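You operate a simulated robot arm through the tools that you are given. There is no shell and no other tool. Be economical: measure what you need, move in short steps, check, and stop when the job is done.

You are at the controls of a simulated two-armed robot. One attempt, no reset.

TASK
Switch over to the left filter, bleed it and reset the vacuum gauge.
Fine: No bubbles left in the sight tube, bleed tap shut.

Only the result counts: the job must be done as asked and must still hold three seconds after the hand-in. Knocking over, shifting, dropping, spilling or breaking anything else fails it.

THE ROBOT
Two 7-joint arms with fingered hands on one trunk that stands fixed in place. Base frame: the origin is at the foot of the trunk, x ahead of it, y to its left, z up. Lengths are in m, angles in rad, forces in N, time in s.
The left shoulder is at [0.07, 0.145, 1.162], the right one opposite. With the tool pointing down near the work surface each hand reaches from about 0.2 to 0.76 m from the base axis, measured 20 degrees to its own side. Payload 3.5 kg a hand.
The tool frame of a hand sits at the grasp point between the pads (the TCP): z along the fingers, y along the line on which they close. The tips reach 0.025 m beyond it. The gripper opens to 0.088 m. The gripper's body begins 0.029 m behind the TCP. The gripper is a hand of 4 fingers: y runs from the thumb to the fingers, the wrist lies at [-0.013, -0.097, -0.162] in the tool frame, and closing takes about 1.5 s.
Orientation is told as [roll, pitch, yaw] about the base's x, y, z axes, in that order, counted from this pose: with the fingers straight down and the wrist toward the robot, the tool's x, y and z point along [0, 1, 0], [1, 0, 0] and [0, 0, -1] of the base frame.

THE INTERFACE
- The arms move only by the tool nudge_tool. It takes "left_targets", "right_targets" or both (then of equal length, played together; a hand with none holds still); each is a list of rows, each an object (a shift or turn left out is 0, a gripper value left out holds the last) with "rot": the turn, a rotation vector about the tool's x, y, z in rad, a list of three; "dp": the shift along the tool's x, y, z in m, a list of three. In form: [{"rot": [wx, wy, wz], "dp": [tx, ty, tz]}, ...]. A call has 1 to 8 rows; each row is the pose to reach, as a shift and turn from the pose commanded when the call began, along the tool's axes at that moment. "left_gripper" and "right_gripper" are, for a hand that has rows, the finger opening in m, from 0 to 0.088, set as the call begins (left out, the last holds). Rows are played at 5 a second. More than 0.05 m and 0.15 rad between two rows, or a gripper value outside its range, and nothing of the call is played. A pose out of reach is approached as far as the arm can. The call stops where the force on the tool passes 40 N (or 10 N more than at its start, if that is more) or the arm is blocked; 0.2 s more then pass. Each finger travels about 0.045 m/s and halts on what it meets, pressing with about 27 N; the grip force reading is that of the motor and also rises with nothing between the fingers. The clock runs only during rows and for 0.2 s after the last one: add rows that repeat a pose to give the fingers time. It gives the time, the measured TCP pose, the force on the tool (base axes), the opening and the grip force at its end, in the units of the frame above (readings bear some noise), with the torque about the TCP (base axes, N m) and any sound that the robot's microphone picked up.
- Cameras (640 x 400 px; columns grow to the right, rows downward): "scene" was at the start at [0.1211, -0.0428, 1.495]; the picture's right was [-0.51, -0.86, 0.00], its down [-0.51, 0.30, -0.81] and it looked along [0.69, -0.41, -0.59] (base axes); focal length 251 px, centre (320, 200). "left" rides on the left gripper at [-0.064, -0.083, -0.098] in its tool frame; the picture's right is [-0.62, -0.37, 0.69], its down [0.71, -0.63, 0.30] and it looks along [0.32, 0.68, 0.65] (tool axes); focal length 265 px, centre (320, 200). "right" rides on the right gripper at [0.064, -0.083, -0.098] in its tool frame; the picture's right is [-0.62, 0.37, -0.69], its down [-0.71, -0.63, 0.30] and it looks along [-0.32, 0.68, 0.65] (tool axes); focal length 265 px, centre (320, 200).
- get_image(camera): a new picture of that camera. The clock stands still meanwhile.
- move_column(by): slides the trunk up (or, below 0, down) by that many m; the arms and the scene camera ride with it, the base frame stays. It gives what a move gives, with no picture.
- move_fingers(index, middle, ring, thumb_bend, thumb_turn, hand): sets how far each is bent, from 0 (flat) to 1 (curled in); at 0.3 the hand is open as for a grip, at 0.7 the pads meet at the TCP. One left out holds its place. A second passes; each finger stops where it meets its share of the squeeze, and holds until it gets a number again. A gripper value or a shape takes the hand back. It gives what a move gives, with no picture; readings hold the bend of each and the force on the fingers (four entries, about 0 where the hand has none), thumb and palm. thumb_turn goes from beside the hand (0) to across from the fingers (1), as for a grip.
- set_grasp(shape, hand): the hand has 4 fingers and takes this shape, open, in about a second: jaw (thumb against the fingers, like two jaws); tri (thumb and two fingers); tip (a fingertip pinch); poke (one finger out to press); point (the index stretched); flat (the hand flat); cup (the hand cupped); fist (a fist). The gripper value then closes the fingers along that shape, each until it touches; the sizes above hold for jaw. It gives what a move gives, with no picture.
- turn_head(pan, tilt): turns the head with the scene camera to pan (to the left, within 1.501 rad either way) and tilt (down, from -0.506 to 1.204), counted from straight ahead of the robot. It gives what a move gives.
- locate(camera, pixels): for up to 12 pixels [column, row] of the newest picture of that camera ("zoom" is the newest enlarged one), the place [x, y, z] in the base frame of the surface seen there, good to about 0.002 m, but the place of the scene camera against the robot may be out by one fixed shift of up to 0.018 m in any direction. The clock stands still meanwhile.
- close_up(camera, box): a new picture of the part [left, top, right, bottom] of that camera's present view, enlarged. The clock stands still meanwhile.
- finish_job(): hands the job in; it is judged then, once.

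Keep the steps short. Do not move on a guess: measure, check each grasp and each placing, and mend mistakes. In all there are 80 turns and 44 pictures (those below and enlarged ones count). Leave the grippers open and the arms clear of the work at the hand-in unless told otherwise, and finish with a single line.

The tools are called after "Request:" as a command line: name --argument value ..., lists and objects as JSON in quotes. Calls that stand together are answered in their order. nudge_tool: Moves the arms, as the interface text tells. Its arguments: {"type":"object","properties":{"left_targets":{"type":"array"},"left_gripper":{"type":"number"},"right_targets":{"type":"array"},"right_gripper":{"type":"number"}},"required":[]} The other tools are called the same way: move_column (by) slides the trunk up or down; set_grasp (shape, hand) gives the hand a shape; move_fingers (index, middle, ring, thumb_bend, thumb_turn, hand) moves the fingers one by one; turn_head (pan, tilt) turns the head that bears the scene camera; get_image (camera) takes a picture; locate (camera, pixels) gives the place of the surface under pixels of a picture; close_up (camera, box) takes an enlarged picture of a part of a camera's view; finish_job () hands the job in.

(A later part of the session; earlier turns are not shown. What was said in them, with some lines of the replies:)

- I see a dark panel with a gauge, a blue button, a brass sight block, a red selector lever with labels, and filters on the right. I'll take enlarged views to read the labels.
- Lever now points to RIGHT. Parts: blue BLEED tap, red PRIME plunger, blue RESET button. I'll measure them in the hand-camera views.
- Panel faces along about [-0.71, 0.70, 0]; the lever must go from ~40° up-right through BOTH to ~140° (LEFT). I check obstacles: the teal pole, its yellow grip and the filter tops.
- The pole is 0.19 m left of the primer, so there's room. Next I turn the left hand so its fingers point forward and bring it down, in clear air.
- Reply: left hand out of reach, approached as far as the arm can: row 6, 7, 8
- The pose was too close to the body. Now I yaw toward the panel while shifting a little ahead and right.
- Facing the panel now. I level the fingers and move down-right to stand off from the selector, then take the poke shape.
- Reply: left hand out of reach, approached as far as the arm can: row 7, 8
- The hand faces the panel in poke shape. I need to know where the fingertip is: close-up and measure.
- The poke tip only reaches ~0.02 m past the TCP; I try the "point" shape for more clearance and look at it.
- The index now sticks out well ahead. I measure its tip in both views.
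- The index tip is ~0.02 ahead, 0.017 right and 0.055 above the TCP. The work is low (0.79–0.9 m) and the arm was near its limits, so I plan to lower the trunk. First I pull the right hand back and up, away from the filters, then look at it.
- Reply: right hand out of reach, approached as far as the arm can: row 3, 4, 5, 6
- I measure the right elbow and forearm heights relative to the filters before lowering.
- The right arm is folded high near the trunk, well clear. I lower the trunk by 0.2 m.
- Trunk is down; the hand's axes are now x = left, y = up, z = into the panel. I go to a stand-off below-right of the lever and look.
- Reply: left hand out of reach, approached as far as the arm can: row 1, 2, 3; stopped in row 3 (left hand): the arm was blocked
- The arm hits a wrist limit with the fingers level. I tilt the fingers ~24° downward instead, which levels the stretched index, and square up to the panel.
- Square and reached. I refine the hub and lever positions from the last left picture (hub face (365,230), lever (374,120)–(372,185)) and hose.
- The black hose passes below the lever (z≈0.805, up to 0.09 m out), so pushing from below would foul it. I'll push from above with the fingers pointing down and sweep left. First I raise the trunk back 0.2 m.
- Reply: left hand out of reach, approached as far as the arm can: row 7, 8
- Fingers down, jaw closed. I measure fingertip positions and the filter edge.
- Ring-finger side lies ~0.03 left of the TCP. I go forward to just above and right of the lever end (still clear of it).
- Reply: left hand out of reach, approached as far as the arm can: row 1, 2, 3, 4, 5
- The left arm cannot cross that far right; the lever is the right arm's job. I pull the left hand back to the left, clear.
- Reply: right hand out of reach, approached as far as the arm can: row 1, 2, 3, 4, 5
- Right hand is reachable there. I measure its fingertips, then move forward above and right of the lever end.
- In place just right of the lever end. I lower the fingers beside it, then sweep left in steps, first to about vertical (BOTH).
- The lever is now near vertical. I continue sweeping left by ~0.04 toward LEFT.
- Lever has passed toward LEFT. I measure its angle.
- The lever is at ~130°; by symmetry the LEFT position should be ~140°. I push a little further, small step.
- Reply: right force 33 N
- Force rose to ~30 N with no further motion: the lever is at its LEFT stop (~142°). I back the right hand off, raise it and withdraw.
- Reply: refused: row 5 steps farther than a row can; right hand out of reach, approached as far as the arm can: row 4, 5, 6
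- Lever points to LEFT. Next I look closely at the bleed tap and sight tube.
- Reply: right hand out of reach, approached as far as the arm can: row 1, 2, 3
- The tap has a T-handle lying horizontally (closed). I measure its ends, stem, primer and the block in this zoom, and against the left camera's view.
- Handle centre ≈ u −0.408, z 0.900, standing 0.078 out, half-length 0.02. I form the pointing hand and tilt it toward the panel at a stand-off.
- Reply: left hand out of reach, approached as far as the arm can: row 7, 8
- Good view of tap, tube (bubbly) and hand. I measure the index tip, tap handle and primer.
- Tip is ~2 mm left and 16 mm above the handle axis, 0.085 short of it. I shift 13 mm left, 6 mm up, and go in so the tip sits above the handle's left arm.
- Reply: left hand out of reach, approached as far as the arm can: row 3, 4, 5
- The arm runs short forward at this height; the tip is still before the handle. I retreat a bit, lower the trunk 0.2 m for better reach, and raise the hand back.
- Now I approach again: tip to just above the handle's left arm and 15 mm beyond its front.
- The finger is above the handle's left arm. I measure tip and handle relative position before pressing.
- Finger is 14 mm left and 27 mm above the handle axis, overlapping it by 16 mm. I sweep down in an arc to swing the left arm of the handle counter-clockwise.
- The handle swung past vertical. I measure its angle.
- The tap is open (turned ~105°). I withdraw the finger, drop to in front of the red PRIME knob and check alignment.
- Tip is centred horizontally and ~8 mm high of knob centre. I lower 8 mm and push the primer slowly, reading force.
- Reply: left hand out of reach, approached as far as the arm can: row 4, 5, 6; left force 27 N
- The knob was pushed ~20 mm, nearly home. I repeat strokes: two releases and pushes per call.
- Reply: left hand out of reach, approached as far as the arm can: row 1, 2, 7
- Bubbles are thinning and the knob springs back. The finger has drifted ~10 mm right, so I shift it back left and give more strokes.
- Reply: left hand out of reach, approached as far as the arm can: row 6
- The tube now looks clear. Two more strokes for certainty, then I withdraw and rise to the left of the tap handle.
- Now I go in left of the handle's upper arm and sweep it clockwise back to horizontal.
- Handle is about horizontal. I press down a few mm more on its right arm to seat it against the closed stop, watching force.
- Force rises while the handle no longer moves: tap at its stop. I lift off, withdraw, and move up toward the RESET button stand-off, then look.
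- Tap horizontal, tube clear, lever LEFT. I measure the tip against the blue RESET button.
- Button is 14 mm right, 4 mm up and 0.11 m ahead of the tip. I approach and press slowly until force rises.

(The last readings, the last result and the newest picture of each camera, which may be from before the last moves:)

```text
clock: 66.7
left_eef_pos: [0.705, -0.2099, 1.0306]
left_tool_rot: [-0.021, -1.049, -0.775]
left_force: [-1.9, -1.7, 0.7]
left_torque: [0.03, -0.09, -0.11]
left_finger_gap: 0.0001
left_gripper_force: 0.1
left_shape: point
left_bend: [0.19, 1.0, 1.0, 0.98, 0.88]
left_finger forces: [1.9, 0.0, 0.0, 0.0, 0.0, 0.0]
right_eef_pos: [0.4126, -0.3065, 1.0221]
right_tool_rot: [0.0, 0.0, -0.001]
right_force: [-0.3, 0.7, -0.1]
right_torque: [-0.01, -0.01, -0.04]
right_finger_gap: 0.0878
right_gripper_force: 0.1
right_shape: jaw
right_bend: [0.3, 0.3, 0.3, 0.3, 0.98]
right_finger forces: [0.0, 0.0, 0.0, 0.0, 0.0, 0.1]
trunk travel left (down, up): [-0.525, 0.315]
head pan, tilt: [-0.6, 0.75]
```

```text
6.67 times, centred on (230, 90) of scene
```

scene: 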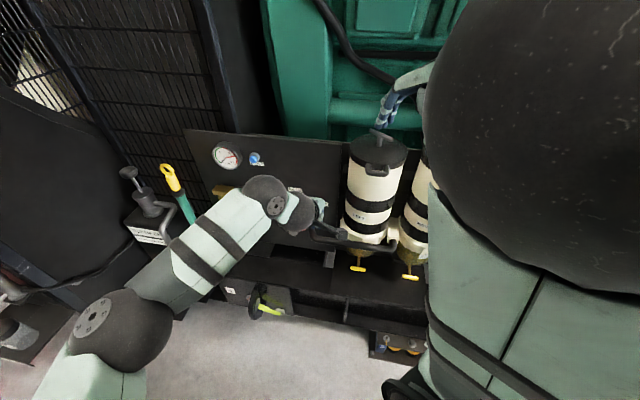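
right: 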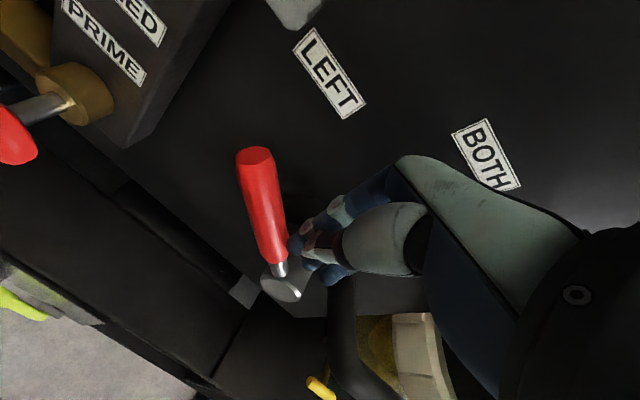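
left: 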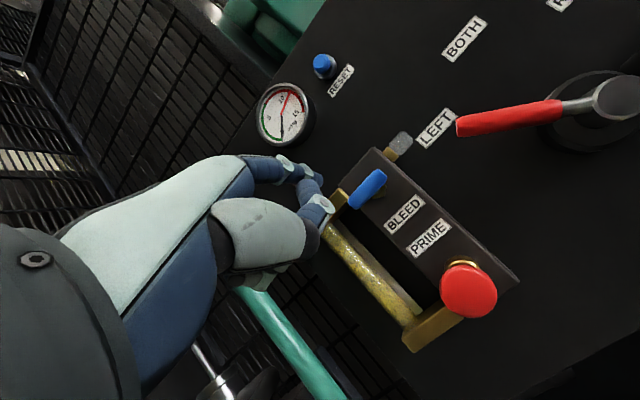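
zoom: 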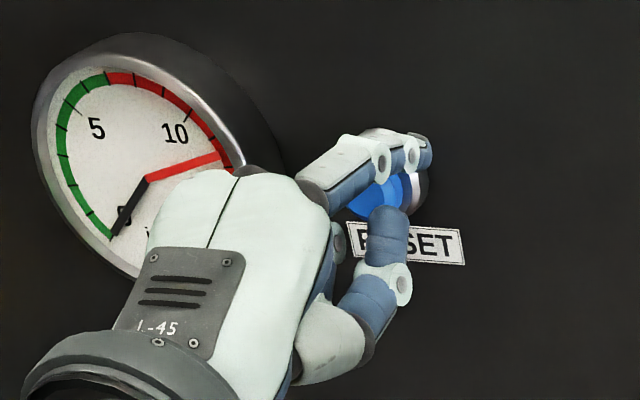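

The finger slid past the button's upper right side. I back off, shift 15 mm left and 5 mm down, then check alignment before pressing.

Request:
nudge_tool --left_targets '[{"dp": [-0.003, -0.0175, -0.03]}, {"dp": [-0.003, -0.02, -0.035]}, {"dp": [0.0155, -0.0243, -0.0325]}, {"dp": [0.0155, -0.0243, -0.0325]}]'

Request:
close_up --camera "scene" --box '[200, 60, 270, 120]'

```text
clock: 67.7
left_eef_pos: [0.6899, -0.1696, 1.0265]
left_tool_rot: [-0.021, -1.05, -0.771]
left_force: [1.1, -0.6, 0.0]
left_torque: [-0.01, 0.0, 0.0]
left_finger_gap: 0.0
left_gripper_force: 0.0
left_shape: point
left_bend: [0.2, 1.0, 1.0, 0.98, 0.88]
left_finger forces: [0.0, 0.0, 0.0, 0.0, 0.0, 0.0]
right_eef_pos: [0.4129, -0.307, 1.0219]
right_tool_rot: [0.0, -0.001, 0.001]
right_force: [-0.5, 0.8, -0.2]
right_torque: [0.03, -0.02, -0.03]
right_finger_gap: 0.0876
right_gripper_force: 0.0
right_shape: jaw
right_bend: [0.3, 0.3, 0.3, 0.3, 0.98]
right_finger forces: [0.1, 0.0, 0.1, 0.0, 0.0, 0.1]
trunk travel left (down, up): [-0.525, 0.315]
head pan, tilt: [-0.6, 0.75]
```

```text
6.67 times, centred on (235, 90) of scene
```

zoom: 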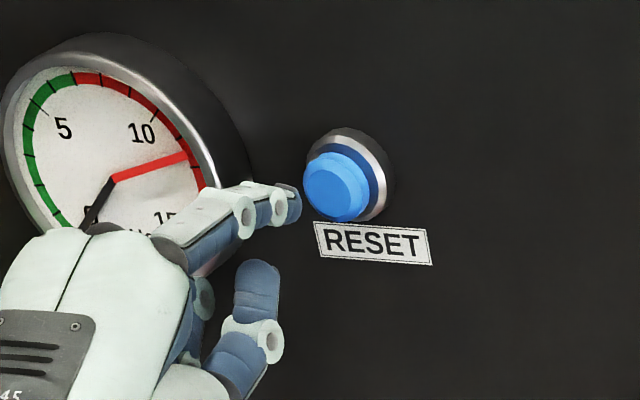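

Request:
locate --camera "zoom" --pixels '[[288, 190], [275, 187], [292, 205], [332, 186], [320, 180], [345, 200], [260, 190]]'

```text
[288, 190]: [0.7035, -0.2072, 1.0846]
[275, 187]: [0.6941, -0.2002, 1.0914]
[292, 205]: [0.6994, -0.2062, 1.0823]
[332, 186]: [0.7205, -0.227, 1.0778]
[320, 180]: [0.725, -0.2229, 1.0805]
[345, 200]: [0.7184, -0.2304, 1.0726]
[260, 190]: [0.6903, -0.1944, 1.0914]
```

Now aligned within ~2 mm, 26 mm short. I press straight in.

Request:
nudge_tool --left_targets '[{"dp": [-0.0025, 0.0065, 0.0193]}, {"dp": [-0.0025, 0.01, 0.0254]}, {"dp": [-0.0025, 0.0125, 0.0297]}, {"dp": [-0.0025, 0.015, 0.034]}, {"dp": [-0.0025, 0.0175, 0.0384]}, {"dp": [-0.0025, 0.0175, 0.0384]}]'

```text
clock: 69.1
left_eef_pos: [0.7081, -0.199, 1.0275]
left_tool_rot: [-0.019, -1.061, -0.758]
left_force: [-16.6, 24.7, 4.7]
left_torque: [-1.02, -0.67, 0.0]
left_finger_gap: 0.0807
left_gripper_force: 0.0
left_shape: point
left_bend: [0.21, 1.0, 1.0, 0.98, 0.88]
left_finger forces: [29.1, 0.0, 0.1, 0.0, 0.0, 0.0]
left hand out of reach, approached as far as the arm can: row 5
right_eef_pos: [0.411, -0.3, 1.0259]
right_tool_rot: [-0.008, -0.003, -0.002]
right_force: [0.3, 1.1, 0.3]
right_torque: [0.02, -0.01, 0.0]
right_finger_gap: 0.0877
right_gripper_force: 0.1
right_shape: jaw
right_bend: [0.3, 0.3, 0.3, 0.3, 0.98]
right_finger forces: [0.1, 0.0, 0.0, 0.1, 0.0, 0.0]
trunk travel left (down, up): [-0.525, 0.315]
head pan, tilt: [-0.6, 0.75]
heard: click
```

A click at ~30 N: the button worked. I withdraw the hand clear and open it, then check the gauge.

Request:
nudge_tool --left_targets '[{"dp": [0, -0.02, -0.035]}, {"dp": [0, -0.04, -0.069]}, {"dp": [0.01, -0.06, -0.104]}, {"dp": [0.03, -0.075, -0.138]}, {"dp": [0.05, -0.095, -0.165]}, {"dp": [0.05, -0.11, -0.19]}]'

Request:
set_grasp --shape "jaw" --hand "left"

Request:
close_up --camera "scene" --box '[180, 50, 320, 200]'

```text
clock: 70.5
left_eef_pos: [0.5948, -0.01, 1.0211]
left_tool_rot: [-0.022, -1.051, -0.773]
left_force: [-0.8, 0.1, 0.4]
left_torque: [-0.02, -0.02, -0.01]
left_finger_gap: 0.0805
left_gripper_force: 0.1
left_shape: point
left_bend: [0.2, 1.0, 1.0, 0.98, 0.88]
left_finger forces: [0.0, 0.1, 0.1, 0.1, 0.0, 0.1]
right_eef_pos: [0.4128, -0.306, 1.023]
right_tool_rot: [0.0, -0.001, -0.001]
right_force: [0.0, -0.5, 0.6]
right_torque: [-0.04, -0.01, 0.0]
right_finger_gap: 0.0873
right_gripper_force: 0.0
right_shape: jaw
right_bend: [0.3, 0.3, 0.3, 0.3, 0.98]
right_finger forces: [0.0, 0.0, 0.1, 0.1, 0.0, 0.0]
trunk travel left (down, up): [-0.525, 0.315]
head pan, tilt: [-0.6, 0.75]
```

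```text
clock: 71.4
left_eef_pos: [0.5962, -0.0122, 1.0201]
left_tool_rot: [-0.023, -1.049, -0.769]
left_force: [0.1, 0.4, 0.0]
left_torque: [-0.02, 0.01, -0.04]
left_finger_gap: 0.0881
left_gripper_force: 0.2
left_shape: jaw
left_bend: [0.3, 0.3, 0.3, 0.3, 0.97]
left_finger forces: [0.0, 0.1, 0.0, 0.1, 0.0, 0.0]
right_eef_pos: [0.4143, -0.3061, 1.0218]
right_tool_rot: [-0.002, 0.0, 0.0]
right_force: [-0.1, 0.0, 0.5]
right_torque: [0.02, 0.01, 0.0]
right_finger_gap: 0.0877
right_gripper_force: 0.1
right_shape: jaw
right_bend: [0.3, 0.3, 0.3, 0.3, 0.98]
right_finger forces: [0.0, 0.0, 0.0, 0.0, 0.0, 0.0]
trunk travel left (down, up): [-0.525, 0.315]
head pan, tilt: [-0.6, 0.75]
```

```text
2.67 times, centred on (250, 125) of scene
```

zoom: 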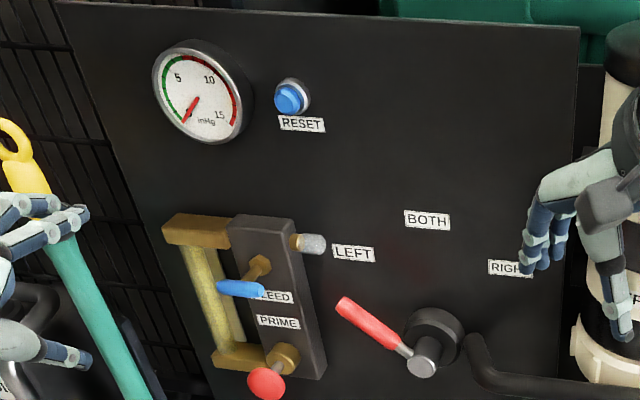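

The red needle is back at zero. I move the left hand further from the pole and take a last close look at tube and tap.

Request:
nudge_tool --left_targets '[{"dp": [0, -0.015, -0.026]}, {"dp": [0, -0.03, -0.052]}, {"dp": [0, -0.04, -0.07]}]'

Request:
close_up --camera "scene" --box '[215, 125, 265, 200]'

```text
clock: 72.2
left_eef_pos: [0.5391, 0.0473, 1.0191]
left_tool_rot: [-0.023, -1.049, -0.772]
left_force: [0.6, -0.4, 0.8]
left_torque: [-0.04, 0.0, 0.0]
left_finger_gap: 0.0877
left_gripper_force: 0.0
left_shape: jaw
left_bend: [0.3, 0.3, 0.3, 0.3, 0.97]
left_finger forces: [0.1, 0.1, 0.0, 0.1, 0.0, 0.1]
right_eef_pos: [0.4141, -0.305, 1.0219]
right_tool_rot: [-0.001, 0.002, 0.0]
right_force: [-0.5, 0.1, -0.7]
right_torque: [0.0, -0.02, 0.03]
right_finger_gap: 0.0878
right_gripper_force: 0.0
right_shape: jaw
right_bend: [0.3, 0.3, 0.3, 0.3, 0.98]
right_finger forces: [0.0, 0.0, 0.1, 0.0, 0.1, 0.0]
trunk travel left (down, up): [-0.525, 0.315]
head pan, tilt: [-0.6, 0.75]
```

```text
5.33 times, centred on (240, 162) of scene
```

zoom: 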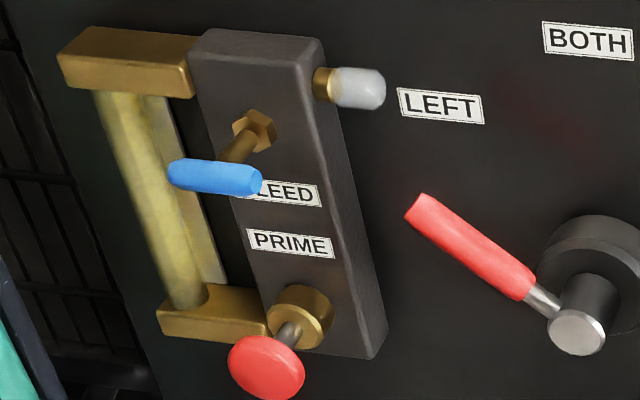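

Tube clear, tap horizontal (shut), lever at LEFT, gauge needle at zero, hands open and clear. I hand in.

Request:
finish_job

```text
The job is handed in.
```

The selector is on LEFT, the sight tube shows no bubbles, the bleed tap is shut, and the vacuum gauge is reset to zero.
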